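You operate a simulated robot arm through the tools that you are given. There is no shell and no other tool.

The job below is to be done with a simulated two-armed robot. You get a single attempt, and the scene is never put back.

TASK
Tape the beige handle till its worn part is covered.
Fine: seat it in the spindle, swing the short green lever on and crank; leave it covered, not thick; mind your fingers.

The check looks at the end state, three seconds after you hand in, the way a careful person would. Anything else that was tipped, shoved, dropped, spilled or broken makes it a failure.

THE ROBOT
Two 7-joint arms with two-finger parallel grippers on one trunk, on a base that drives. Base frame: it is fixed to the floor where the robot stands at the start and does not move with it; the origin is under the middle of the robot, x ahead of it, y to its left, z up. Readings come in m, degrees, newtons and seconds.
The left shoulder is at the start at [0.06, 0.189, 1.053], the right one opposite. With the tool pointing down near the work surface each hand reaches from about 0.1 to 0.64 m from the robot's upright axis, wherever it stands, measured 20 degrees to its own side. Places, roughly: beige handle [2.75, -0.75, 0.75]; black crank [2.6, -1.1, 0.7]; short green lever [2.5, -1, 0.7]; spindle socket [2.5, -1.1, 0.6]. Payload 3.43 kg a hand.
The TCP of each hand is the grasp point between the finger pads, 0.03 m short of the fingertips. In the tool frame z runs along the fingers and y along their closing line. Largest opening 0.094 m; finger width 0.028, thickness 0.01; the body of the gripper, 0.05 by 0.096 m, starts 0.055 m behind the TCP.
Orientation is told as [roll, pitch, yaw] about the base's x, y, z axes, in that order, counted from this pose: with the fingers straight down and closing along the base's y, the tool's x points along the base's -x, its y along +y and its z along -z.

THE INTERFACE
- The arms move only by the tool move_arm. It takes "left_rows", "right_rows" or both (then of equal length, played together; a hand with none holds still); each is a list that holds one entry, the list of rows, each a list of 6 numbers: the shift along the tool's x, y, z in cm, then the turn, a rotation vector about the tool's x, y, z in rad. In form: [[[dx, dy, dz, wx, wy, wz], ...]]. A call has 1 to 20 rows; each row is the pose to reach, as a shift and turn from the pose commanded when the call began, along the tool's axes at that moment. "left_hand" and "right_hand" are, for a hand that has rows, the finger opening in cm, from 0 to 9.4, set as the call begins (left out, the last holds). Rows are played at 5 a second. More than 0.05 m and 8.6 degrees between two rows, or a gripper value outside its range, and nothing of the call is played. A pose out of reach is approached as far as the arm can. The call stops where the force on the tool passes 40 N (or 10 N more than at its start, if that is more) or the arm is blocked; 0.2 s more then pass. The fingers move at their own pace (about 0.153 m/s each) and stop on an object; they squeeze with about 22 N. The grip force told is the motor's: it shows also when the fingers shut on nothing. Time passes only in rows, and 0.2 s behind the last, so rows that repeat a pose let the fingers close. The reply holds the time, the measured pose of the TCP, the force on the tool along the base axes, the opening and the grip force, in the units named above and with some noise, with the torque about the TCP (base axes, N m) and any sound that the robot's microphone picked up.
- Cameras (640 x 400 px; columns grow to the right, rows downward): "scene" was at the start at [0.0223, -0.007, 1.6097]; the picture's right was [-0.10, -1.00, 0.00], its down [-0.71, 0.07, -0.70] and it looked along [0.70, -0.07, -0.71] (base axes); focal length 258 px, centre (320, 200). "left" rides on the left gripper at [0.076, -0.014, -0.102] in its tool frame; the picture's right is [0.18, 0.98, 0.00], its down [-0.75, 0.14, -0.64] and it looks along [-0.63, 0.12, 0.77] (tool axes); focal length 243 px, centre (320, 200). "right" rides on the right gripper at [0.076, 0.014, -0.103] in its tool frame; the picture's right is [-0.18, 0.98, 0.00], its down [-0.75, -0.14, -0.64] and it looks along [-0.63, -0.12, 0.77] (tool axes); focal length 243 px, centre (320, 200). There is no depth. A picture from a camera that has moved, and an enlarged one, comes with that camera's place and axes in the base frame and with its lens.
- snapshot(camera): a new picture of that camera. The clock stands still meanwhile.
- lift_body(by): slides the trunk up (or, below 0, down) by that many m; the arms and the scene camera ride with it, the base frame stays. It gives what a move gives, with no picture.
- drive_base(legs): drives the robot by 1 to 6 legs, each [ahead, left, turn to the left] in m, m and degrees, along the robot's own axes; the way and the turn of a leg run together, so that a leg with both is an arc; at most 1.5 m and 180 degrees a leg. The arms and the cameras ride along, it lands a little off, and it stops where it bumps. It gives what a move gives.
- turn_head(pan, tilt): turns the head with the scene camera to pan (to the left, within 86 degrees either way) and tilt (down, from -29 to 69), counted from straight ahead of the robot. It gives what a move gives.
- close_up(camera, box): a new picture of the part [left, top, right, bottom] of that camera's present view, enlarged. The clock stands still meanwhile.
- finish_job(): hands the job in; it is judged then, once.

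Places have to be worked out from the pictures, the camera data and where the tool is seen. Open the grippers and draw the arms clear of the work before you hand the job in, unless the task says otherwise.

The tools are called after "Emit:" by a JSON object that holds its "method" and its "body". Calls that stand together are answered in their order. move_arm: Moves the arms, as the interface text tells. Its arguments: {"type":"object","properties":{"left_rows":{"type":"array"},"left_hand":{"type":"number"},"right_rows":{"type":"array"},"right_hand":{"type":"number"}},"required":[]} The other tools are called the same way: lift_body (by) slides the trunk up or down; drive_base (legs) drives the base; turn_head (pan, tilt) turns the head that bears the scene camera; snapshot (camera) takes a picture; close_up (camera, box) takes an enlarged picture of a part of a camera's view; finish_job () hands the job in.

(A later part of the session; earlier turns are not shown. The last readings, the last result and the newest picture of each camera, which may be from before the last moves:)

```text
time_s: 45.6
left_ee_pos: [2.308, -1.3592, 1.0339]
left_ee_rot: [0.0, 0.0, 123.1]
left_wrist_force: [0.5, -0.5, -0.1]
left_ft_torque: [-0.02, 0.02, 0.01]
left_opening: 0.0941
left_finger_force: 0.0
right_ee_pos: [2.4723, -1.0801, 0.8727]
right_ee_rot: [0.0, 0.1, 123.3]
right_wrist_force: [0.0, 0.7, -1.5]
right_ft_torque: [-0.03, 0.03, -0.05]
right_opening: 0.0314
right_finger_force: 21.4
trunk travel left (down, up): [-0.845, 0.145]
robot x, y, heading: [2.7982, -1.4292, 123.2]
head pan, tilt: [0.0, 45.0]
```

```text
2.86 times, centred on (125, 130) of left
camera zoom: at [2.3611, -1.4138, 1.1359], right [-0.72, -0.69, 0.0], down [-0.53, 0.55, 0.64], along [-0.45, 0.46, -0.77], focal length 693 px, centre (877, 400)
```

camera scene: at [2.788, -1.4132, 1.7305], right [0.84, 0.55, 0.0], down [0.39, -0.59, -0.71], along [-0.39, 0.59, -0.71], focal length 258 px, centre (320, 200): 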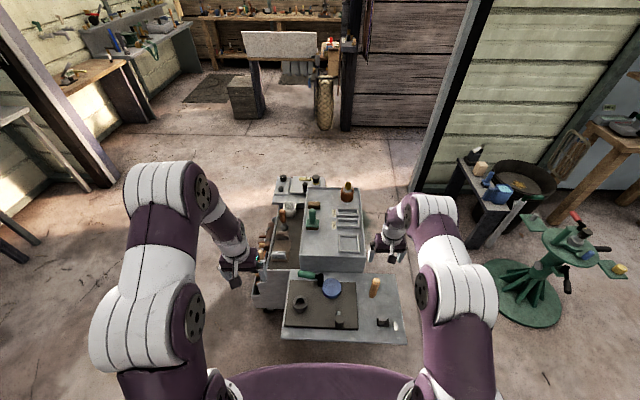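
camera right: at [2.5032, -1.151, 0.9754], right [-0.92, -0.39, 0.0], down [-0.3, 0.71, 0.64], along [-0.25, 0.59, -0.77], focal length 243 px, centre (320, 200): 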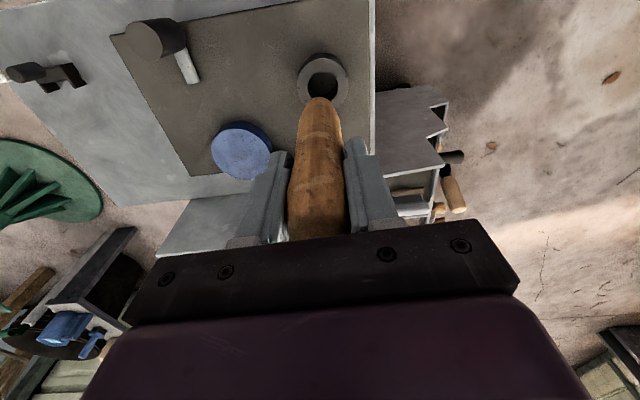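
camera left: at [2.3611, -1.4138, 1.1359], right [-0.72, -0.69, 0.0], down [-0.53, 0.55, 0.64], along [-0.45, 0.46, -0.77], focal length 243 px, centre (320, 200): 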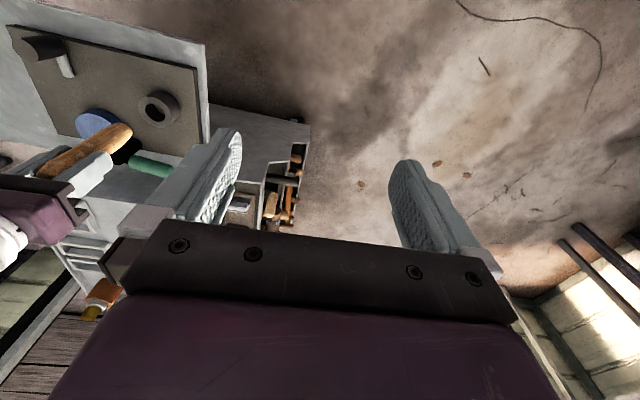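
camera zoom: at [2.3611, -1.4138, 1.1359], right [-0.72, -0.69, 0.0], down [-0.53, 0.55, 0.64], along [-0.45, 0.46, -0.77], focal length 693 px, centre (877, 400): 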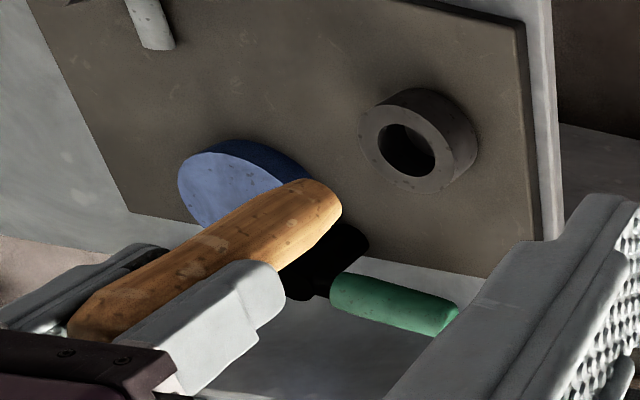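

In the right view the bore's centre is about 3 mm to the robot's left of the handle's axis, while the scene view shows it as on axis. I shift 2 mm left and lower 6 cm to check again just above the ring.

Emit:
{"method": "move_arm", "body": {"right_rows": [[[0, 0.2, 2, 0, 0, 0], [0, 0.2, 4, 0, 0, 0], [0, 0.2, 6, 0, 0, 0], [0, 0.2, 6, 0, 0, 0]]]}}

Emit:
{"method": "close_up", "body": {"camera": "right", "box": [270, 40, 380, 120]}}

Emit:
{"method": "close_up", "body": {"camera": "scene", "box": [285, 260, 335, 320]}}

Emit:
{"method": "close_up", "body": {"camera": "left", "box": [80, 60, 210, 160]}}

```text
time_s: 46.6
left_ee_pos: [2.3071, -1.3589, 1.0326]
left_ee_rot: [0.0, 0.0, 123.2]
left_wrist_force: [0.6, -1.0, 0.9]
left_ft_torque: [0.0, 0.0, -0.03]
left_opening: 0.094
left_finger_force: 0.1
right_ee_pos: [2.47, -1.0818, 0.8153]
right_ee_rot: [0.0, 0.1, 123.3]
right_wrist_force: [0.1, 0.0, -1.2]
right_ft_torque: [-0.01, 0.01, -0.02]
right_opening: 0.0316
right_finger_force: 21.7
trunk travel left (down, up): [-0.845, 0.145]
robot x, y, heading: [2.8011, -1.4321, 123.4]
head pan, tilt: [0.0, 45.0]
```

```text
5.00 times, centred on (325, 80) of right
camera zoom: at [2.5012, -1.1535, 0.9164], right [-0.92, -0.39, 0.0], down [-0.3, 0.71, 0.64], along [-0.25, 0.59, -0.77], focal length 1213 px, centre (295, 800)
```

zoom: 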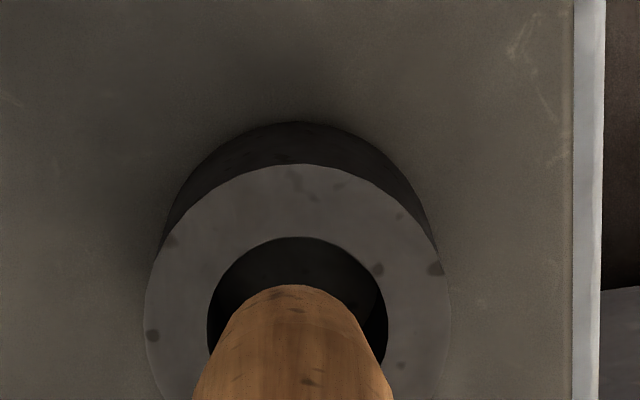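

```text
6.67 times, centred on (310, 290) of scene
camera zoom: at [2.7874, -1.4122, 1.7304], right [0.84, 0.55, 0.0], down [0.39, -0.59, -0.71], along [-0.39, 0.59, -0.71], focal length 1720 px, centre (387, -400)
```

zoom: 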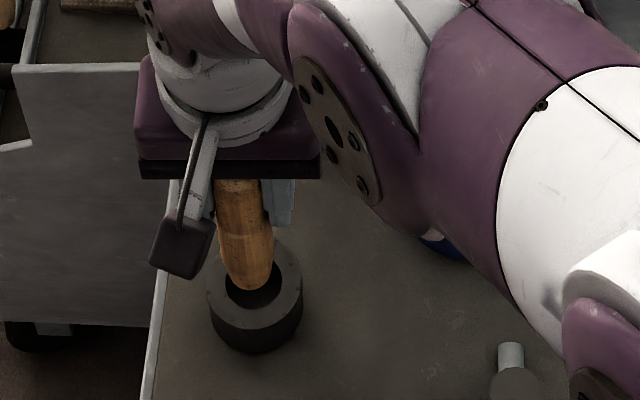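

```text
4.00 times, centred on (145, 110) of left
camera zoom: at [2.3605, -1.4144, 1.1357], right [-0.72, -0.69, 0.0], down [-0.53, 0.55, 0.64], along [-0.44, 0.46, -0.77], focal length 970 px, centre (1020, 560)
```

zoom: 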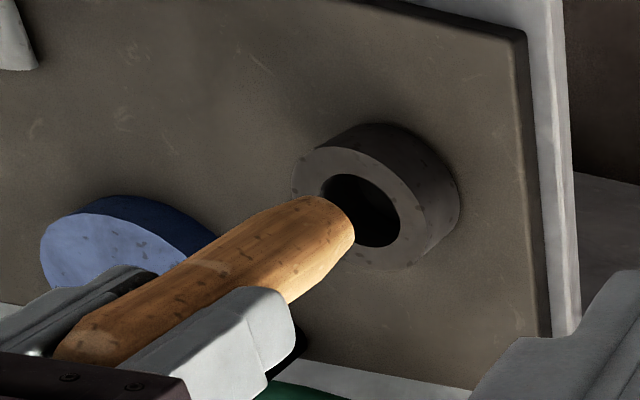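

Right view now has the handle axis on the bore's centre; the scene view suggests it may be 3 mm too far left, still inside the roughly 5 mm clearance. I shift 1 mm back right and lower slowly, watching the force.

Emit:
{"method": "move_arm", "body": {"right_rows": [[[0, -0.1, 0.8, 0, 0, 0], [0, -0.1, 1.6, 0, 0, 0], [0, -0.1, 2.4, 0, 0, 0], [0, -0.1, 3, 0, 0, 0], [0, -0.1, 3, 0, 0, 0]]]}}

Emit:
{"method": "close_up", "body": {"camera": "right", "box": [270, 60, 380, 140]}}

Emit:
{"method": "close_up", "body": {"camera": "scene", "box": [285, 260, 335, 320]}}

```text
time_s: 47.8
left_ee_pos: [2.3089, -1.359, 1.0339]
left_ee_rot: [0.0, 0.1, 123.3]
left_wrist_force: [-0.3, 0.5, 1.1]
left_ft_torque: [-0.03, 0.01, 0.01]
left_opening: 0.094
left_finger_force: 0.0
right_ee_pos: [2.4711, -1.0804, 0.7854]
right_ee_rot: [0.0, -0.1, 123.3]
right_wrist_force: [1.6, 1.2, 10.9]
right_ft_torque: [0.0, -0.35, 0.04]
right_opening: 0.0316
right_finger_force: 22.1
trunk travel left (down, up): [-0.845, 0.145]
robot x, y, heading: [2.794, -1.4294, 123.1]
head pan, tilt: [0.0, 45.0]
```

```text
5.00 times, centred on (325, 100) of right
camera zoom: at [2.5016, -1.1519, 0.887], right [-0.92, -0.39, 0.0], down [-0.29, 0.71, 0.64], along [-0.25, 0.59, -0.77], focal length 1213 px, centre (295, 700)
```

zoom: 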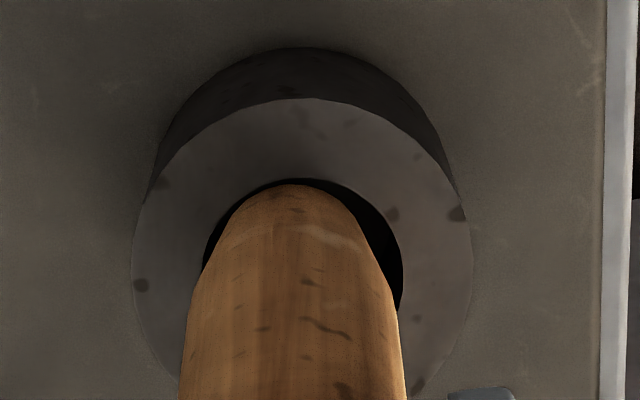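

```text
6.67 times, centred on (310, 290) of scene
camera zoom: at [2.7886, -1.4128, 1.7307], right [0.84, 0.55, 0.0], down [0.39, -0.59, -0.71], along [-0.39, 0.59, -0.71], focal length 1720 px, centre (387, -400)
```

zoom: 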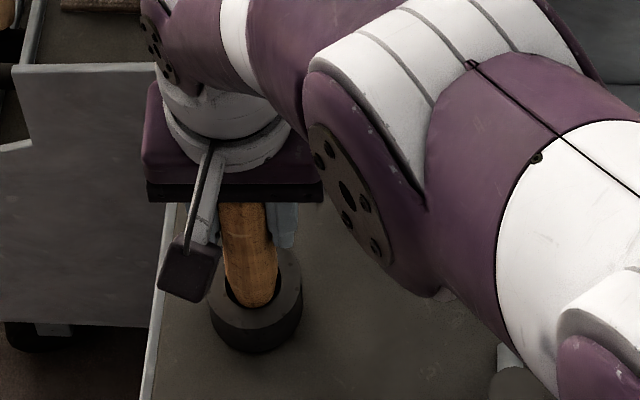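

A 10.9 N upward force with a torque about y suggests the foot's right side rubs the bore's wall or rim. I ease up, shift 1.5 mm to the robot's left as the right view suggests, and lower again.

Emit:
{"method": "move_arm", "body": {"right_rows": [[[0, 0, -0.6, 0, 0, 0], [0, 0.15, -0.6, 0, 0, 0], [0, 0.15, 0, 0, 0, 0], [0, 0.15, 0.4, 0, 0, 0], [0, 0.15, 0.8, 0, 0, 0]]]}}

Emit:
{"method": "close_up", "body": {"camera": "right", "box": [270, 60, 380, 140]}}

Emit:
{"method": "close_up", "body": {"camera": "left", "box": [80, 60, 210, 160]}}

```text
time_s: 49.0
left_ee_pos: [2.3068, -1.3593, 1.0321]
left_ee_rot: [0.1, 0.0, 123.2]
left_wrist_force: [-0.7, -0.1, 0.5]
left_ft_torque: [-0.01, 0.0, -0.01]
left_opening: 0.0939
left_finger_force: 0.1
right_ee_pos: [2.47, -1.0821, 0.7774]
right_ee_rot: [0.1, -0.2, 123.3]
right_wrist_force: [-0.5, 3.8, 18.1]
right_ft_torque: [0.02, 0.0, -0.01]
right_opening: 0.0314
right_finger_force: 22.3
trunk travel left (down, up): [-0.845, 0.145]
robot x, y, heading: [2.8001, -1.429, 123.1]
head pan, tilt: [0.0, 45.0]
```

```text
5.00 times, centred on (325, 100) of right
camera zoom: at [2.4997, -1.1531, 0.8789], right [-0.92, -0.39, 0.0], down [-0.29, 0.71, 0.64], along [-0.25, 0.59, -0.77], focal length 1213 px, centre (295, 700)
```

zoom: 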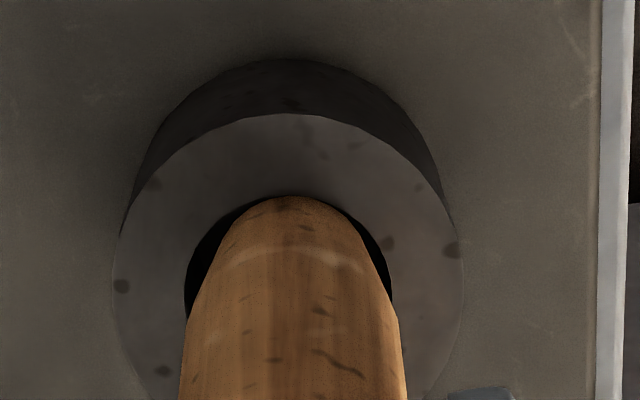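

```text
4.00 times, centred on (145, 110) of left
camera zoom: at [2.3608, -1.4149, 1.136], right [-0.72, -0.69, 0.0], down [-0.53, 0.55, 0.64], along [-0.44, 0.46, -0.77], focal length 970 px, centre (1020, 560)
```

zoom: 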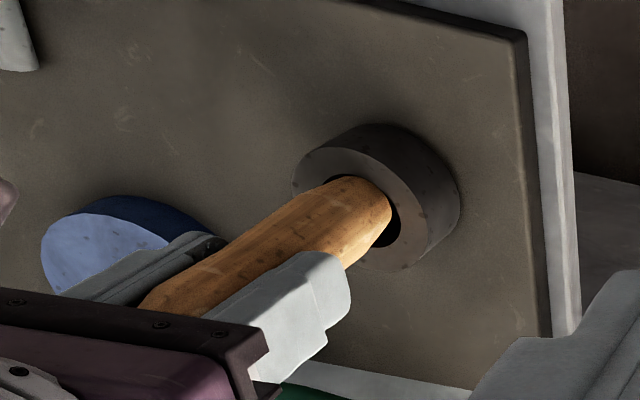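

The force is now straight up at 18 N with a small forward push, and in the right view the foot touches the bore's near side; marks on the handle show it slipped up a little in the grip. I ease up slightly, shift 2 mm forward and 0.5 mm right, and try again.

Emit:
{"method": "move_arm", "body": {"right_rows": [[[0, 0, -0.8, 0, 0, 0], [-0.2, -0.05, -0.8, 0, 0, 0], [-0.2, -0.05, -0.4, 0, 0, 0], [-0.2, -0.05, 0, 0, 0, 0]]]}}

Emit:
{"method": "close_up", "body": {"camera": "right", "box": [270, 60, 380, 140]}}

Emit:
{"method": "close_up", "body": {"camera": "scene", "box": [290, 275, 325, 317]}}

```text
time_s: 50.0
left_ee_pos: [2.308, -1.3589, 1.0348]
left_ee_rot: [0.1, 0.0, 123.2]
left_wrist_force: [-0.3, -0.5, 0.9]
left_ft_torque: [0.01, 0.01, 0.01]
left_opening: 0.0941
left_finger_force: 0.1
right_ee_pos: [2.4678, -1.0793, 0.7771]
right_ee_rot: [0.1, -0.2, 123.2]
right_wrist_force: [1.2, -0.1, 3.1]
right_ft_torque: [-0.06, -0.13, 0.03]
right_opening: 0.0312
right_finger_force: 22.3
trunk travel left (down, up): [-0.845, 0.145]
robot x, y, heading: [2.7975, -1.4343, 123.3]
head pan, tilt: [0.0, 45.0]
```

```text
5.00 times, centred on (325, 100) of right
camera zoom: at [2.4989, -1.151, 0.8789], right [-0.92, -0.39, 0.0], down [-0.29, 0.71, 0.64], along [-0.25, 0.59, -0.77], focal length 1213 px, centre (295, 700)
```

zoom: 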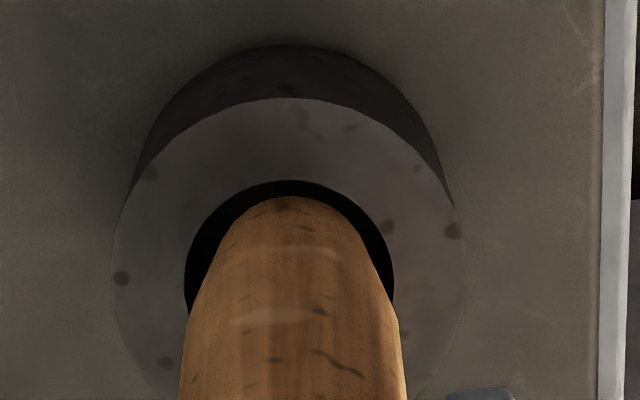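

```text
9.52 times, centred on (308, 296) of scene
camera zoom: at [2.7886, -1.413, 1.7306], right [0.84, 0.55, 0.0], down [0.39, -0.59, -0.71], along [-0.39, 0.59, -0.71], focal length 2457 px, centre (439, -714)
```

zoom: 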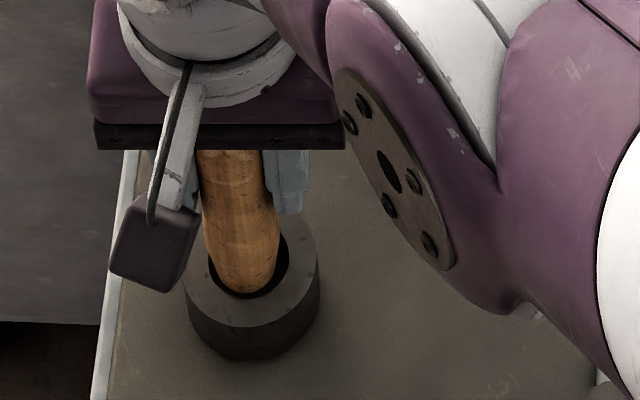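

Now the gap shows all round and the force has dropped to 3 N, so the foot is entering freely. I shift 1 mm right and keep lowering.

Emit:
{"method": "move_arm", "body": {"right_rows": [[[0, -0.1, 0.4, 0, 0, 0], [0, -0.1, 0.8, 0, 0, 0], [0, -0.1, 1.2, 0, 0, 0]]]}}

Emit:
{"method": "close_up", "body": {"camera": "right", "box": [270, 60, 380, 140]}}

Emit:
{"method": "close_up", "body": {"camera": "scene", "box": [290, 275, 325, 317]}}

```text
time_s: 50.8
left_ee_pos: [2.3083, -1.3598, 1.0334]
left_ee_rot: [-0.1, -0.1, 123.2]
left_wrist_force: [0.0, 0.8, 0.5]
left_ft_torque: [-0.01, -0.02, 0.02]
left_opening: 0.0943
left_finger_force: 0.0
right_ee_pos: [2.4692, -1.0797, 0.7663]
right_ee_rot: [0.1, -0.1, 123.2]
right_wrist_force: [-2.7, 0.0, 21.9]
right_ft_torque: [-0.35, 0.17, -0.05]
right_opening: 0.0315
right_finger_force: 21.9
trunk travel left (down, up): [-0.845, 0.145]
robot x, y, heading: [2.7955, -1.4332, 123.2]
head pan, tilt: [0.0, 45.0]
```

```text
5.00 times, centred on (325, 100) of right
camera zoom: at [2.4995, -1.151, 0.8678], right [-0.92, -0.39, 0.0], down [-0.29, 0.71, 0.64], along [-0.25, 0.59, -0.77], focal length 1213 px, centre (295, 700)
```

zoom: 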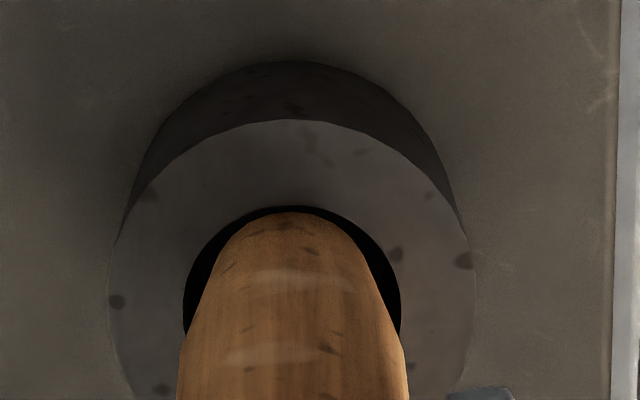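

```text
9.52 times, centred on (308, 296) of scene
camera zoom: at [2.7888, -1.4139, 1.7306], right [0.84, 0.55, 0.0], down [0.39, -0.59, -0.71], along [-0.39, 0.59, -0.71], focal length 2457 px, centre (439, -714)
```

zoom: 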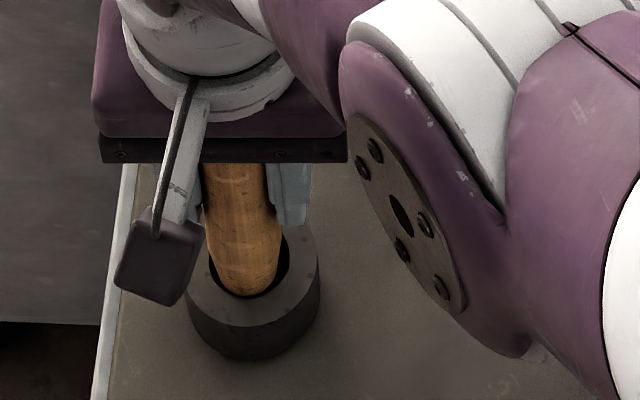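

The scratches have moved up in the view: the handle slid up in the grip as its foot met the socket's floor, about 2 cm below the ring's top, so it is fully down. I release it gently and look.

Emit:
{"method": "move_arm", "body": {"right_rows": [[[0, 0, 0, 0, 0, 0], [0, 0, 0, 0, 0, 0], [0, 0, 0, 0, 0, 0]]], "right_hand": 5}}

Emit:
{"method": "close_up", "body": {"camera": "right", "box": [220, 60, 420, 250]}}

Emit:
{"method": "close_up", "body": {"camera": "scene", "box": [290, 275, 325, 317]}}

```text
time_s: 51.6
left_ee_pos: [2.309, -1.3601, 1.0342]
left_ee_rot: [0.0, -0.2, 123.2]
left_wrist_force: [-0.6, 0.2, 0.0]
left_ft_torque: [-0.03, -0.02, 0.0]
left_opening: 0.094
left_finger_force: 0.2
right_ee_pos: [2.4707, -1.0796, 0.7652]
right_ee_rot: [-0.1, -0.1, 123.4]
right_wrist_force: [-0.4, 1.4, 19.2]
right_ft_torque: [-0.27, -0.11, 0.0]
right_opening: 0.0498
right_finger_force: 0.0
trunk travel left (down, up): [-0.845, 0.145]
robot x, y, heading: [2.7988, -1.4328, 123.3]
head pan, tilt: [0.0, 45.0]
```

```text
2.11 times, centred on (320, 155) of right
camera zoom: at [2.5004, -1.1511, 0.8674], right [-0.92, -0.39, 0.0], down [-0.29, 0.71, 0.64], along [-0.25, 0.59, -0.77], focal length 511 px, centre (320, 295)
```

zoom: 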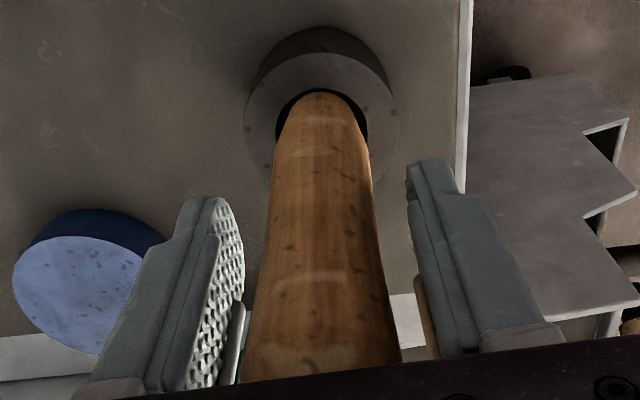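

```text
9.52 times, centred on (308, 296) of scene
camera zoom: at [2.7895, -1.414, 1.7305], right [0.84, 0.55, 0.0], down [0.39, -0.59, -0.71], along [-0.39, 0.59, -0.71], focal length 2457 px, centre (439, -714)
```

zoom: 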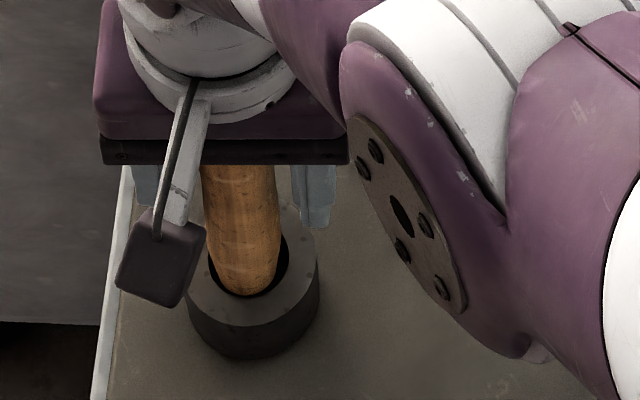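

Fingers are open yet 19 N remains, so the palm is pressing on the handle's top: it is seated firmly. I raise the hand straight up and clear.

Emit:
{"method": "move_arm", "body": {"right_rows": [[[0, 0, -1, 0, 0, 0], [0, 0, -4, 0, 0, 0], [0, 0, -8, 0, 0, 0], [0, 0, -12, 0, 0, 0], [0, 0, -16, 0, 0, 0]]], "right_hand": 9.4}}

Emit:
{"method": "snapshot", "body": {"camera": "right"}}

Emit:
{"method": "close_up", "body": {"camera": "scene", "box": [270, 255, 370, 330]}}

Emit:
{"method": "close_up", "body": {"camera": "left", "box": [0, 20, 220, 200]}}

```text
time_s: 52.8
left_ee_pos: [2.3079, -1.3595, 1.0326]
left_ee_rot: [0.0, 0.1, 123.2]
left_wrist_force: [0.3, 0.1, -1.1]
left_ft_torque: [-0.01, -0.01, 0.04]
left_opening: 0.094
left_finger_force: 0.1
right_ee_pos: [2.4716, -1.0807, 0.9245]
right_ee_rot: [0.0, 0.0, 123.3]
right_wrist_force: [0.0, -0.2, -0.4]
right_ft_torque: [0.01, 0.0, 0.0]
right_opening: 0.0943
right_finger_force: 0.1
trunk travel left (down, up): [-0.845, 0.145]
robot x, y, heading: [2.7995, -1.4277, 123.4]
head pan, tilt: [0.0, 45.0]
```

```text
taken
camera right: at [2.5019, -1.1519, 1.0276], right [-0.92, -0.39, 0.0], down [-0.3, 0.71, 0.64], along [-0.25, 0.59, -0.77], focal length 243 px, centre (320, 200)
```

right: 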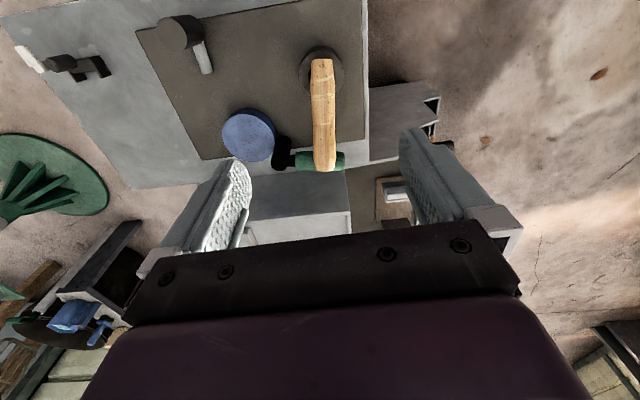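

```text
5.33 times, centred on (320, 292) of scene
camera zoom: at [2.7887, -1.4131, 1.7304], right [0.84, 0.55, 0.0], down [0.39, -0.59, -0.71], along [-0.39, 0.59, -0.71], focal length 1376 px, centre (320, -293)
```

zoom: 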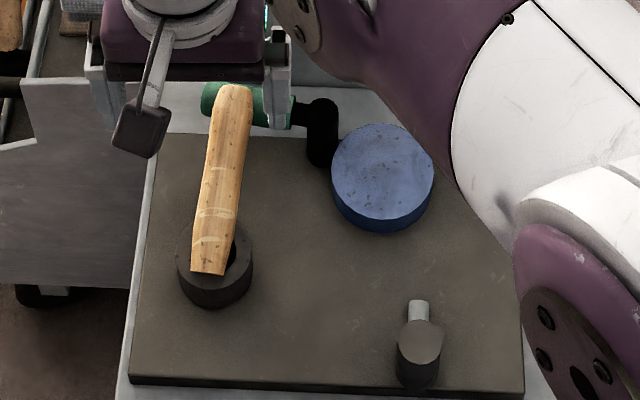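

```text
2.22 times, centred on (110, 110) of left
camera zoom: at [2.3613, -1.415, 1.136], right [-0.72, -0.69, 0.0], down [-0.53, 0.55, 0.64], along [-0.45, 0.46, -0.77], focal length 539 px, centre (787, 400)
```

zoom: 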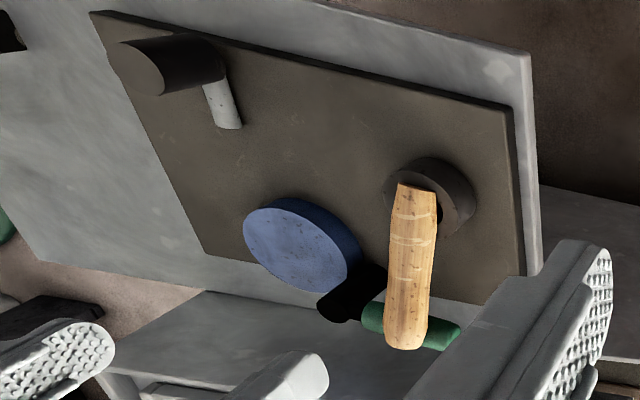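

The handle tipped forward when I let go and now leans against the green lever. I look closely at its foot to see whether it is still in the bore.

Emit:
{"method": "close_up", "body": {"camera": "scene", "box": [288, 262, 328, 316]}}

Emit:
{"method": "close_up", "body": {"camera": "left", "box": [110, 70, 190, 160]}}

Emit:
{"method": "close_up", "body": {"camera": "right", "box": [260, 30, 380, 180]}}

```text
7.41 times, centred on (308, 289) of scene
camera zoom: at [2.7887, -1.4131, 1.7304], right [0.84, 0.55, 0.0], down [0.39, -0.59, -0.71], along [-0.39, 0.59, -0.71], focal length 1911 px, centre (409, -459)
```

zoom: 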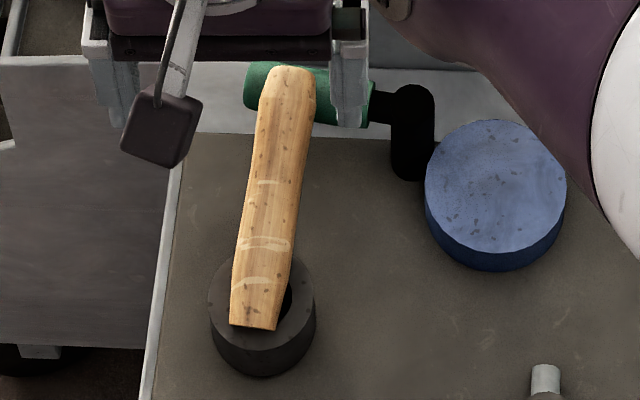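

```text
4.44 times, centred on (150, 115) of left
camera zoom: at [2.3613, -1.415, 1.136], right [-0.72, -0.69, 0.0], down [-0.53, 0.55, 0.64], along [-0.45, 0.46, -0.77], focal length 1078 px, centre (1076, 578)
```

zoom: 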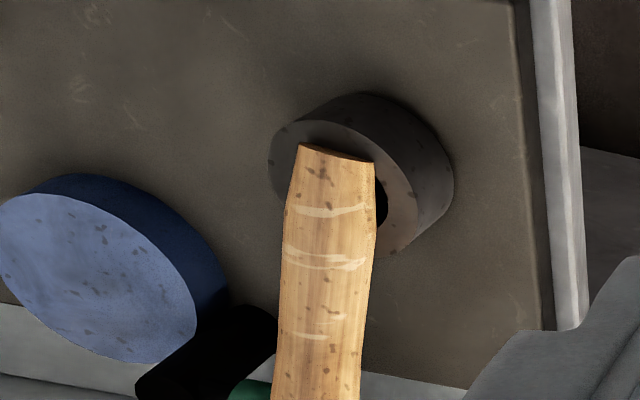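

```text
2.67 times, centred on (320, 105) of right
camera zoom: at [2.5019, -1.1519, 1.0276], right [-0.92, -0.39, 0.0], down [-0.3, 0.71, 0.64], along [-0.25, 0.59, -0.77], focal length 647 px, centre (320, 453)
```

zoom: 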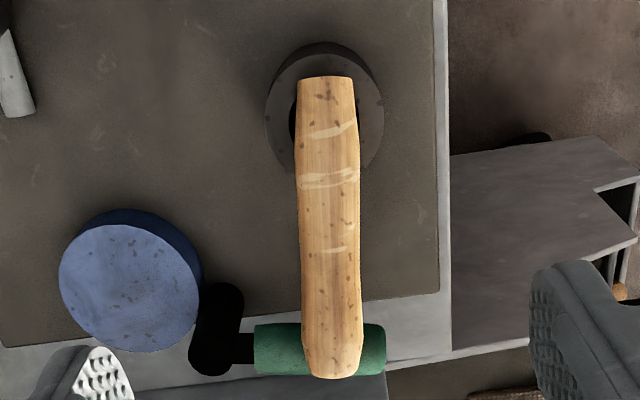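

The foot never entered: working back through the force readings, the ring's top is nearer z ≈ 0.67 and the foot stood on its near rim. The handle now lies from the ring (foot) to the green lever (top), pointing about 115 degrees and rising about 19 degrees. To right it I will need the hand pitched about 71 degrees, so I first try that pitch in free air.

Emit:
{"method": "move_arm", "body": {"right_rows": [[[0, 0, -0.5, 0, -0.138, 0], [0, 0, -1, 0, -0.276, 0], [0, 0, -1.5, 0, -0.414, 0], [0, 0, -2, 0, -0.552, 0], [0, 0, -2, 0, -0.69, 0], [0, 0, -2, 0, -0.828, 0], [0, 0, -2, 0, -0.966, 0], [0, 0, -2, 0, -1.104, 0], [0, 0, -2, 0, -1.244, 0], [0, 0, -2, 0, -1.244, 0]]]}}

Emit:
{"method": "snapshot", "body": {"camera": "scene"}}

Emit:
{"method": "snapshot", "body": {"camera": "right"}}

```text
time_s: 55.0
left_ee_pos: [2.3075, -1.3594, 1.0332]
left_ee_rot: [-0.1, -0.1, 123.1]
left_wrist_force: [-1.3, -0.1, -0.8]
left_ft_torque: [0.02, -0.01, 0.0]
left_opening: 0.0943
left_finger_force: 0.0
right_ee_pos: [2.4692, -1.0781, 0.9441]
right_ee_rot: [0.1, -71.4, 123.2]
right_wrist_force: [0.2, -0.1, 0.2]
right_ft_torque: [0.02, 0.0, 0.02]
right_opening: 0.0937
right_finger_force: 0.1
trunk travel left (down, up): [-0.845, 0.145]
robot x, y, heading: [2.797, -1.4317, 123.3]
head pan, tilt: [0.0, 45.0]
```

```text
taken
camera scene: at [2.7878, -1.4123, 1.7305], right [0.84, 0.55, 0.0], down [0.39, -0.59, -0.71], along [-0.39, 0.59, -0.71], focal length 258 px, centre (320, 200)
```

scene: 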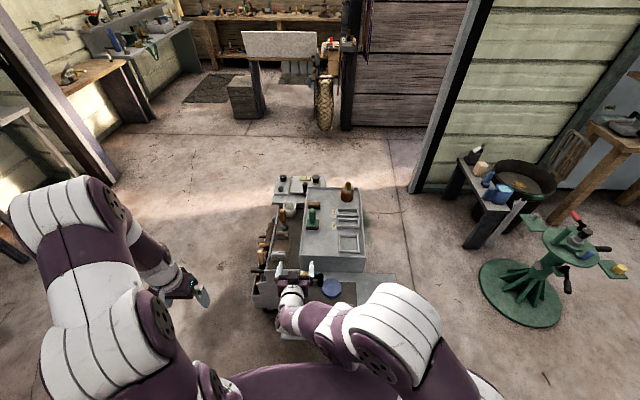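

```text
taken
camera right: at [2.5245, -1.188, 0.9043], right [-0.85, -0.49, 0.17], down [0.32, -0.23, 0.92], along [-0.41, 0.84, 0.35], focal length 243 px, centre (320, 200)
```

right: 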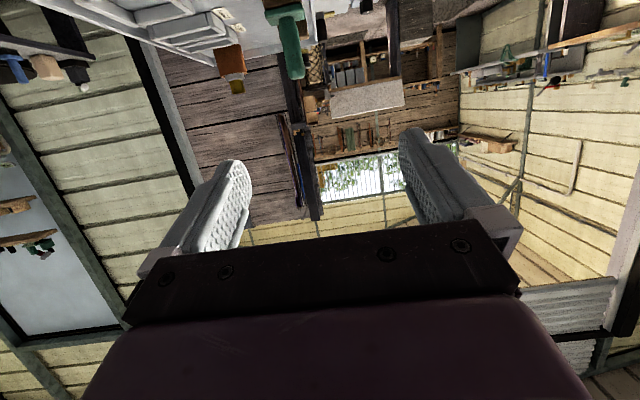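

The arm reaches the 71 degree pitch. I turn the hand back upright, then will line it up over the leaning handle about 4.5 cm from its top end, clear of the lever.

Emit:
{"method": "move_arm", "body": {"right_rows": [[[0, 0, 0, 0, 0.138, 0], [0, 0, 0, 0, 0.276, 0], [0, 0, 0, 0, 0.414, 0], [0, 0, 0, 0, 0.552, 0], [0, 0, 0, 0, 0.69, 0], [0, 0, 0, 0, 0.828, 0], [0, 0, 0, 0, 0.966, 0], [0, 0, 0, 0, 1.104, 0], [0, 0, 0, 0, 1.244, 0], [0, 0, 0, 0, 1.244, 0]]]}}

Emit:
{"method": "move_arm", "body": {"right_rows": [[[-2, 0, 2, 0, 0, 0.07], [-4, -0.2, 5, 0, 0, 0.148], [-6, -0.4, 8, 0, 0, 0.148], [-6.4, -0.8, 9, 0, 0, 0.148], [-6.4, -0.8, 9, 0, 0, 0.148]]]}}

Emit:
{"method": "snapshot", "body": {"camera": "right"}}

Emit:
{"method": "close_up", "body": {"camera": "scene", "box": [270, 245, 350, 320]}}

```text
time_s: 57.2
left_ee_pos: [2.3089, -1.3594, 1.034]
left_ee_rot: [-0.1, 0.0, 123.2]
left_wrist_force: [-0.5, -1.1, 0.2]
left_ft_torque: [0.04, 0.01, 0.0]
left_opening: 0.0941
left_finger_force: 0.0
right_ee_pos: [2.4682, -1.079, 0.9442]
right_ee_rot: [0.1, 0.1, 123.3]
right_wrist_force: [-0.2, -0.1, 0.0]
right_ft_torque: [0.0, 0.01, 0.0]
right_opening: 0.0943
right_finger_force: 0.1
trunk travel left (down, up): [-0.845, 0.145]
robot x, y, heading: [2.7969, -1.43, 123.4]
head pan, tilt: [0.0, 45.0]
```

```text
time_s: 58.4
left_ee_pos: [2.3071, -1.3592, 1.0339]
left_ee_rot: [-0.1, 0.0, 123.1]
left_wrist_force: [-0.6, 0.4, 0.7]
left_ft_torque: [-0.04, -0.02, -0.03]
left_opening: 0.0942
left_finger_force: 0.0
right_ee_pos: [2.4418, -1.0199, 0.854]
right_ee_rot: [0.1, 0.0, 114.9]
right_wrist_force: [0.1, 0.3, 0.5]
right_ft_torque: [0.02, 0.01, 0.03]
right_opening: 0.0941
right_finger_force: 0.0
trunk travel left (down, up): [-0.845, 0.145]
robot x, y, heading: [2.7967, -1.4309, 123.4]
head pan, tilt: [0.0, 45.0]
```

```text
taken
camera right: at [2.4607, -1.0962, 0.9562], right [-0.97, -0.24, 0.0], down [-0.19, 0.74, 0.64], along [-0.16, 0.62, -0.77], focal length 243 px, centre (320, 200)
```

right: 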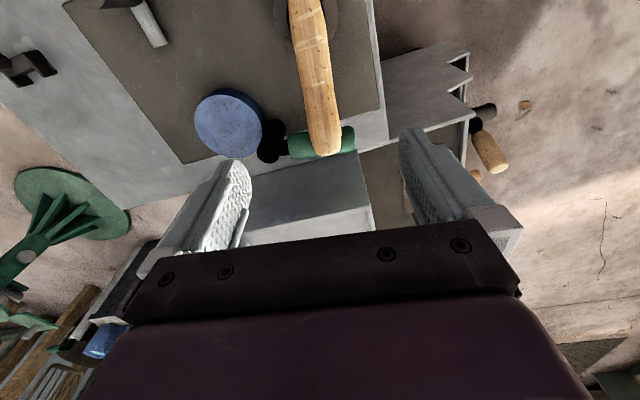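

```text
5.33 times, centred on (310, 282) of scene
camera zoom: at [2.7876, -1.4125, 1.7304], right [0.84, 0.55, 0.0], down [0.39, -0.59, -0.71], along [-0.39, 0.59, -0.71], focal length 1376 px, centre (373, -240)
```

zoom: 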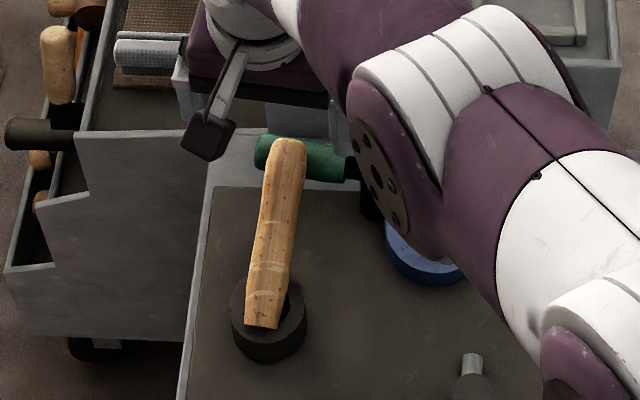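

The tool axis meets the handle's line and direction well. I back off 4 mm from the lever, narrow the opening to 7 cm and lower to grip height.

Emit:
{"method": "move_arm", "body": {"right_rows": [[[0.4, 0, 3, 0, 0, 0], [0.4, 0, 6.5, 0, 0, 0], [0.4, 0, 10, 0, 0, 0], [0.4, 0, 13.3, 0, 0, 0], [0.4, 0, 13.3, 0, 0, 0]]], "right_hand": 7}}

Emit:
{"method": "snapshot", "body": {"camera": "right"}}

Emit:
{"method": "close_up", "body": {"camera": "left", "box": [0, 20, 220, 200]}}

```text
time_s: 59.5
left_ee_pos: [2.3079, -1.3592, 1.0341]
left_ee_rot: [0.0, 0.0, 123.2]
left_wrist_force: [0.3, 0.0, -0.1]
left_ft_torque: [-0.03, 0.03, -0.01]
left_opening: 0.094
left_finger_force: 0.0
right_ee_pos: [2.4064, -1.0077, 0.8424]
right_ee_rot: [6.1, -7.9, 114.6]
right_wrist_force: [-0.3, -0.2, -0.2]
right_ft_torque: [0.03, 0.04, 0.0]
right_opening: 0.0702
right_finger_force: 0.1
right hand out of reach, approached as far as the arm can: row 2, 3, 4, 5
trunk travel left (down, up): [-0.845, 0.145]
robot x, y, heading: [2.7976, -1.4279, 122.8]
head pan, tilt: [0.0, 45.0]
stopped in row 5 (right hand): the arm was blocked; the commanded pose is now the measured one
```

```text
taken
camera right: at [2.4408, -1.0899, 0.9342], right [-0.96, -0.25, 0.13], down [-0.09, 0.69, 0.72], along [-0.27, 0.68, -0.68], focal length 243 px, centre (320, 200)
```

right: 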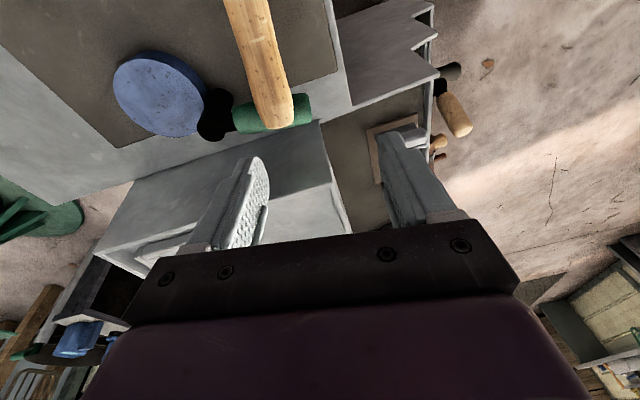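

```text
2.22 times, centred on (110, 110) of left
camera zoom: at [2.3607, -1.4146, 1.1356], right [-0.72, -0.69, 0.0], down [-0.53, 0.55, 0.64], along [-0.44, 0.46, -0.77], focal length 539 px, centre (787, 400)
```

zoom: 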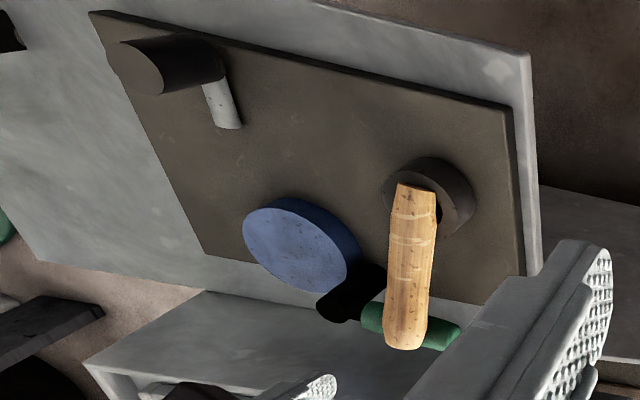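

That spot is out of the right arm's reach from here, and the hand stopped tilted, touching nothing. I raise the hand, shift the base 0.10 m left and 0.03 m ahead, and lower the trunk some.

Emit:
{"method": "move_arm", "body": {"right_rows": [[[1, 0, -3, 0, 0, 0], [2, 0, -6, 0, 0, 0], [3, 0, -9, 0, 0, 0]]]}}

Emit:
{"method": "drive_base", "body": {"legs": [[0, 0.1, 0], [0.03, 0, 0]]}}

Emit:
{"method": "snapshot", "body": {"camera": "scene"}}

```text
time_s: 60.3
left_ee_pos: [2.3083, -1.3601, 1.0337]
left_ee_rot: [0.1, 0.0, 123.3]
left_wrist_force: [0.0, 0.4, -0.9]
left_ft_torque: [-0.01, 0.0, 0.03]
left_opening: 0.0936
left_finger_force: 0.1
right_ee_pos: [2.4353, -1.0428, 0.926]
right_ee_rot: [5.9, -7.7, 114.7]
right_wrist_force: [-0.2, 0.2, 0.8]
right_ft_torque: [0.0, 0.03, -0.06]
right_opening: 0.07
right_finger_force: 0.0
trunk travel left (down, up): [-0.845, 0.145]
robot x, y, heading: [2.7962, -1.4311, 123.2]
head pan, tilt: [0.0, 45.0]
```

```text
time_s: 61.9
left_ee_pos: [2.2105, -1.3924, 1.0361]
left_ee_rot: [0.1, -0.2, 123.3]
left_wrist_force: [0.9, -0.3, 1.0]
left_ft_torque: [0.04, 0.04, -0.04]
left_opening: 0.0941
left_finger_force: 0.1
right_ee_pos: [2.3365, -1.0735, 0.9295]
right_ee_rot: [5.9, -7.8, 114.6]
right_wrist_force: [0.0, 1.0, 0.2]
right_ft_torque: [0.02, 0.03, -0.01]
right_opening: 0.0699
right_finger_force: 0.0
trunk travel left (down, up): [-0.845, 0.145]
robot x, y, heading: [2.6982, -1.4592, 123.0]
head pan, tilt: [0.0, 45.0]
```

```text
taken
camera scene: at [2.6933, -1.4466, 1.7306], right [0.84, 0.55, 0.0], down [0.39, -0.59, -0.71], along [-0.39, 0.59, -0.7], focal length 258 px, centre (320, 200)
```

scene: 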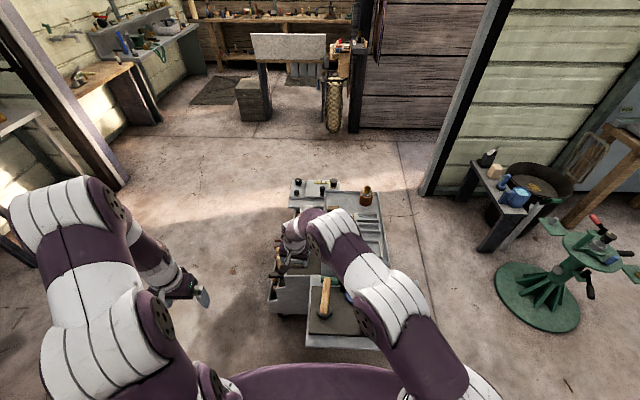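

The base is now about 0.1 m further left. I level the hand again and bring it over the grasp point, still high.

Emit:
{"method": "move_arm", "body": {"right_rows": [[[0, 0, -1.2, 0.052, 0.068, 0.003], [-0.3, -4, -1.2, 0.103, 0.136, 0.007], [-0.7, -8, -1.2, 0.103, 0.136, 0.007], [-1.0, -11.5, -1.2, 0.103, 0.136, 0.007], [-1.0, -11.5, -1.2, 0.103, 0.136, 0.007]]]}}

Emit:
{"method": "lift_body", "body": {"by": -0.08}}

Emit:
{"method": "snapshot", "body": {"camera": "right"}}

Emit:
{"method": "close_up", "body": {"camera": "scene", "box": [270, 245, 390, 345]}}

```text
time_s: 63.1
left_ee_pos: [2.2069, -1.3891, 1.0325]
left_ee_rot: [0.0, 0.0, 123.3]
left_wrist_force: [0.5, 0.5, 0.5]
left_ft_torque: [-0.01, 0.03, 0.02]
left_opening: 0.0938
left_finger_force: 0.1
right_ee_pos: [2.4338, -1.0144, 0.9291]
right_ee_rot: [0.1, 0.2, 114.6]
right_wrist_force: [0.1, 0.0, -0.2]
right_ft_torque: [0.01, 0.03, 0.03]
right_opening: 0.0701
right_finger_force: 0.0
trunk travel left (down, up): [-0.845, 0.145]
robot x, y, heading: [2.7006, -1.4581, 123.4]
head pan, tilt: [0.0, 45.0]
```

```text
time_s: 64.3
left_ee_pos: [2.207, -1.3894, 0.9538]
left_ee_rot: [0.0, 0.0, 123.3]
left_wrist_force: [-0.2, 0.0, -0.1]
left_ft_torque: [-0.02, -0.02, -0.01]
left_opening: 0.094
left_finger_force: 0.1
right_ee_pos: [2.4338, -1.0147, 0.8488]
right_ee_rot: [0.0, 0.1, 114.6]
right_wrist_force: [0.1, -0.5, 1.1]
right_ft_torque: [-0.02, 0.01, -0.04]
right_opening: 0.07
right_finger_force: 0.0
trunk travel left (down, up): [-0.765, 0.225]
robot x, y, heading: [2.6957, -1.4637, 123.3]
head pan, tilt: [0.0, 45.0]
```

```text
taken
camera right: at [2.4532, -1.0903, 0.9513], right [-0.97, -0.24, 0.0], down [-0.19, 0.75, 0.64], along [-0.15, 0.62, -0.77], focal length 243 px, centre (320, 200)
```

right: 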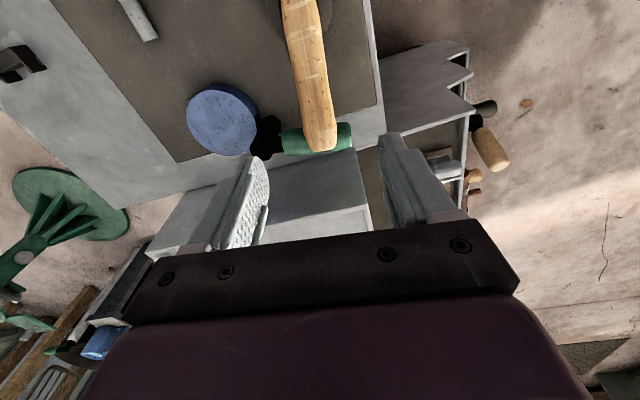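

```text
4.00 times, centred on (330, 295) of scene
camera zoom: at [2.6873, -1.4424, 1.6505], right [0.84, 0.55, 0.0], down [0.39, -0.59, -0.71], along [-0.39, 0.59, -0.71], focal length 1032 px, centre (280, -180)
```

zoom: 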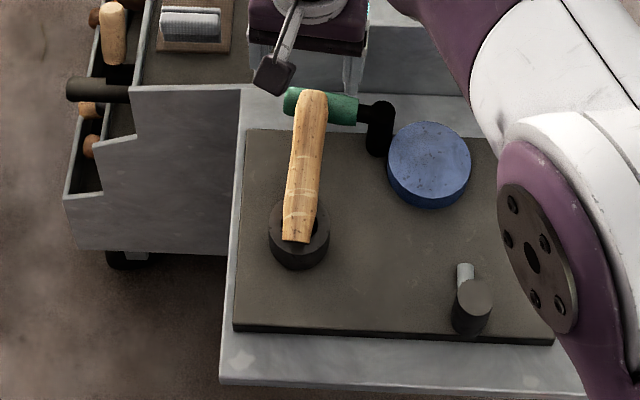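

I zoom to fix the handle's centre line relative to the tool axis (column 320, row about 105).

Emit:
{"method": "close_up", "body": {"camera": "right", "box": [230, 50, 390, 170]}}

```text
3.33 times, centred on (310, 110) of right
camera zoom: at [2.4532, -1.0903, 0.9513], right [-0.97, -0.24, 0.0], down [-0.19, 0.75, 0.64], along [-0.15, 0.62, -0.77], focal length 809 px, centre (353, 500)
```

zoom: 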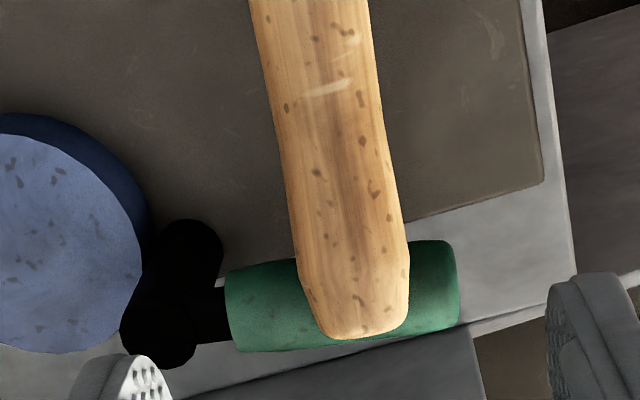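

The handle's centre line is 2 mm off at the planned grip point, 8 mm nearer than the present axis. I apply that and lower to z ≈ 0.718.

Emit:
{"method": "move_arm", "body": {"right_rows": [[[0.8, -0.2, 3, 0, 0, 0], [0.8, -0.2, 6.5, 0, 0, 0], [0.8, -0.2, 10, 0, 0, 0], [0.8, -0.2, 13, 0, 0, 0], [0.8, -0.2, 13, 0, 0, 0]]]}}

Emit:
{"method": "snapshot", "body": {"camera": "right"}}

Emit:
{"method": "close_up", "body": {"camera": "scene", "box": [270, 245, 390, 345]}}

```text
time_s: 65.5
left_ee_pos: [2.2078, -1.39, 0.9535]
left_ee_rot: [0.1, 0.1, 123.3]
left_wrist_force: [-0.4, -0.2, 0.8]
left_ft_torque: [-0.02, -0.01, 0.0]
left_opening: 0.094
left_finger_force: 0.0
right_ee_pos: [2.4388, -1.0218, 0.7195]
right_ee_rot: [-0.1, 0.2, 114.6]
right_wrist_force: [0.7, -0.8, 0.4]
right_ft_torque: [0.0, -0.02, 0.04]
right_opening: 0.0701
right_finger_force: 0.0
trunk travel left (down, up): [-0.765, 0.225]
robot x, y, heading: [2.6965, -1.4582, 123.3]
head pan, tilt: [0.0, 45.0]
```

```text
taken
camera right: at [2.4583, -1.0977, 0.8211], right [-0.97, -0.24, 0.0], down [-0.19, 0.75, 0.64], along [-0.15, 0.62, -0.77], focal length 243 px, centre (320, 200)
```

right: 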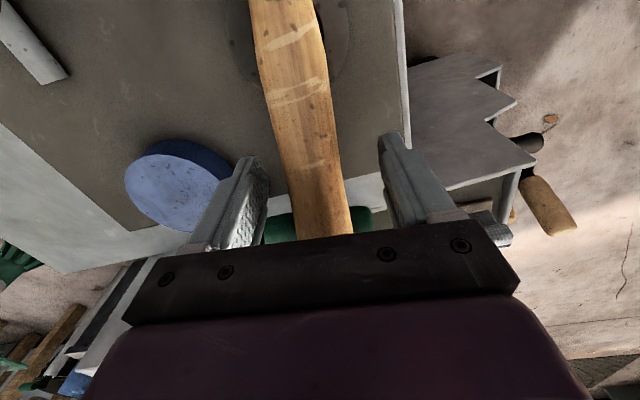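

```text
4.00 times, centred on (330, 295) of scene
camera zoom: at [2.6875, -1.4427, 1.6505], right [0.84, 0.55, 0.0], down [0.39, -0.59, -0.71], along [-0.39, 0.59, -0.71], focal length 1032 px, centre (280, -180)
```

zoom: 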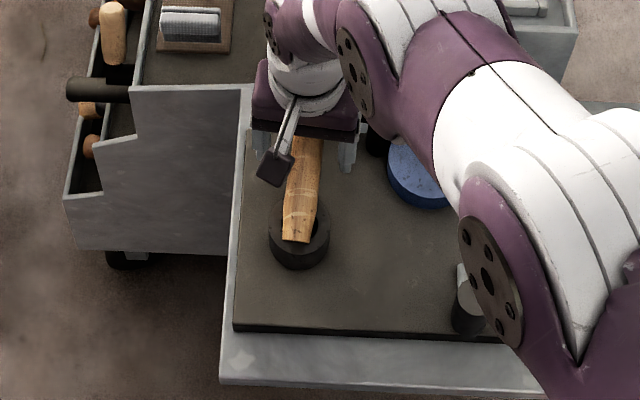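

The pads straddle the handle with no contact forces. I close on it.

Emit:
{"method": "move_arm", "body": {"right_rows": [[[0, 0, 0, 0, 0, 0], [0, 0, 0, 0, 0, 0], [0, 0, 0, 0, 0, 0], [0, 0, 0, 0, 0, 0]]], "right_hand": 0}}

Emit:
{"method": "snapshot", "body": {"camera": "right"}}

```text
time_s: 66.5
left_ee_pos: [2.2071, -1.3901, 0.9538]
left_ee_rot: [0.0, -0.1, 123.3]
left_wrist_force: [-0.4, 0.3, 0.0]
left_ft_torque: [-0.01, 0.0, 0.02]
left_opening: 0.0939
left_finger_force: 0.1
right_ee_pos: [2.4396, -1.0224, 0.7185]
right_ee_rot: [-0.1, 0.2, 114.6]
right_wrist_force: [0.1, -0.5, -0.4]
right_ft_torque: [0.04, 0.01, -0.02]
right_opening: 0.0351
right_finger_force: 21.8
trunk travel left (down, up): [-0.765, 0.225]
robot x, y, heading: [2.6967, -1.4635, 123.2]
head pan, tilt: [0.0, 45.0]
```

```text
taken
camera right: at [2.4583, -1.0975, 0.8212], right [-0.97, -0.24, 0.0], down [-0.19, 0.75, 0.64], along [-0.15, 0.62, -0.77], focal length 243 px, centre (320, 200)
```

right: 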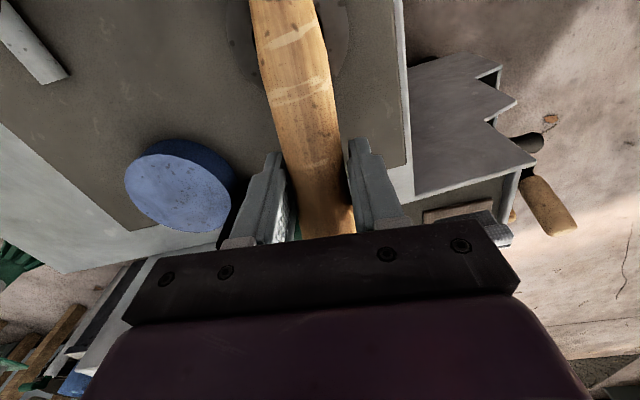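

Gripped at 35 mm. I lift straight up 15 cm.

Emit:
{"method": "move_arm", "body": {"right_rows": [[[0, 0, -3, 0, 0, 0], [0, 0, -7, 0, 0, 0], [0, 0, -11, 0, 0, 0], [0, 0, -15, 0, 0, 0], [0, 0, -18, 0, 0, 0]]]}}

Emit:
{"method": "snapshot", "body": {"camera": "right"}}

Emit:
{"method": "close_up", "body": {"camera": "scene", "box": [270, 225, 390, 345]}}

Emit:
{"method": "snapshot", "body": {"camera": "left"}}

```text
time_s: 67.7
left_ee_pos: [2.2081, -1.3883, 0.9524]
left_ee_rot: [0.0, 0.1, 123.3]
left_wrist_force: [-0.6, -0.1, -0.4]
left_ft_torque: [0.02, -0.01, -0.01]
left_opening: 0.0942
left_finger_force: 0.2
right_ee_pos: [2.4383, -1.0235, 0.9004]
right_ee_rot: [0.1, 0.1, 114.5]
right_wrist_force: [1.0, 0.1, 1.0]
right_ft_torque: [0.0, 0.02, -0.04]
right_opening: 0.0002
right_finger_force: 21.8
trunk travel left (down, up): [-0.765, 0.225]
robot x, y, heading: [2.6982, -1.4615, 123.2]
head pan, tilt: [0.0, 45.0]
```

```text
taken
camera right: at [2.4583, -1.0987, 1.002], right [-0.97, -0.24, 0.0], down [-0.19, 0.75, 0.64], along [-0.15, 0.62, -0.77], focal length 243 px, centre (320, 200)
```

right: 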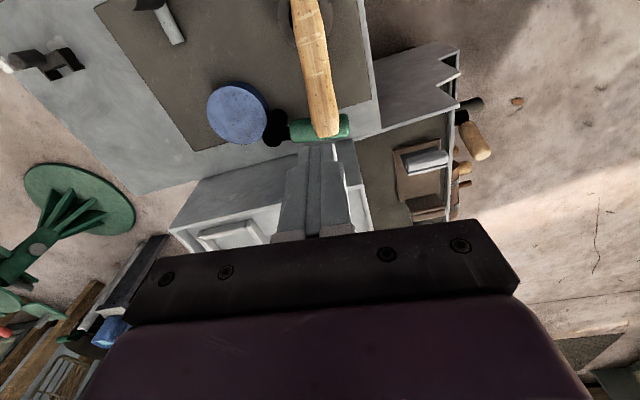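

```text
3.33 times, centred on (330, 285) of scene
camera zoom: at [2.6879, -1.4428, 1.6504], right [0.84, 0.55, 0.0], down [0.39, -0.59, -0.71], along [-0.39, 0.59, -0.71], focal length 860 px, centre (287, -83)
```

zoom: 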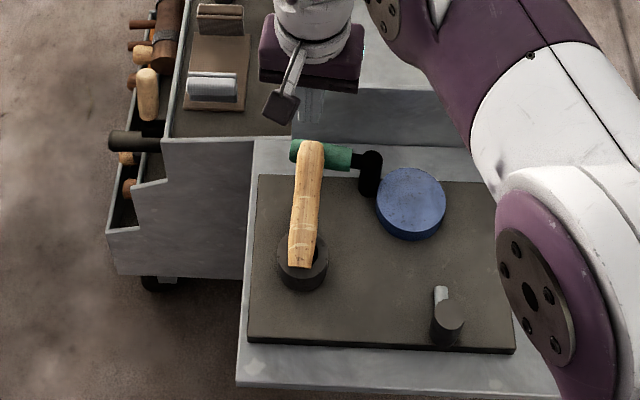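

```text
taken
camera left: at [2.2608, -1.4452, 1.0559], right [-0.72, -0.69, 0.0], down [-0.53, 0.55, 0.64], along [-0.45, 0.46, -0.77], focal length 243 px, centre (320, 200)
```

left: 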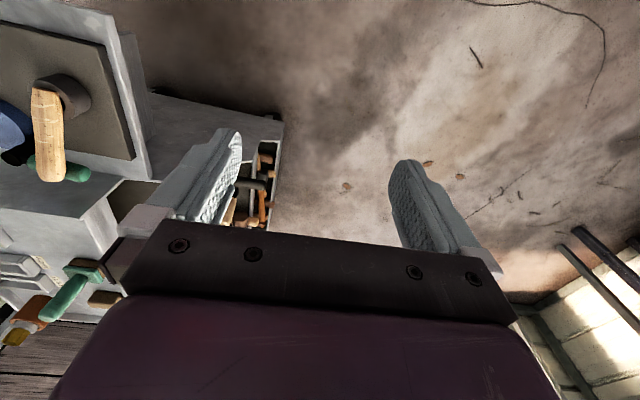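

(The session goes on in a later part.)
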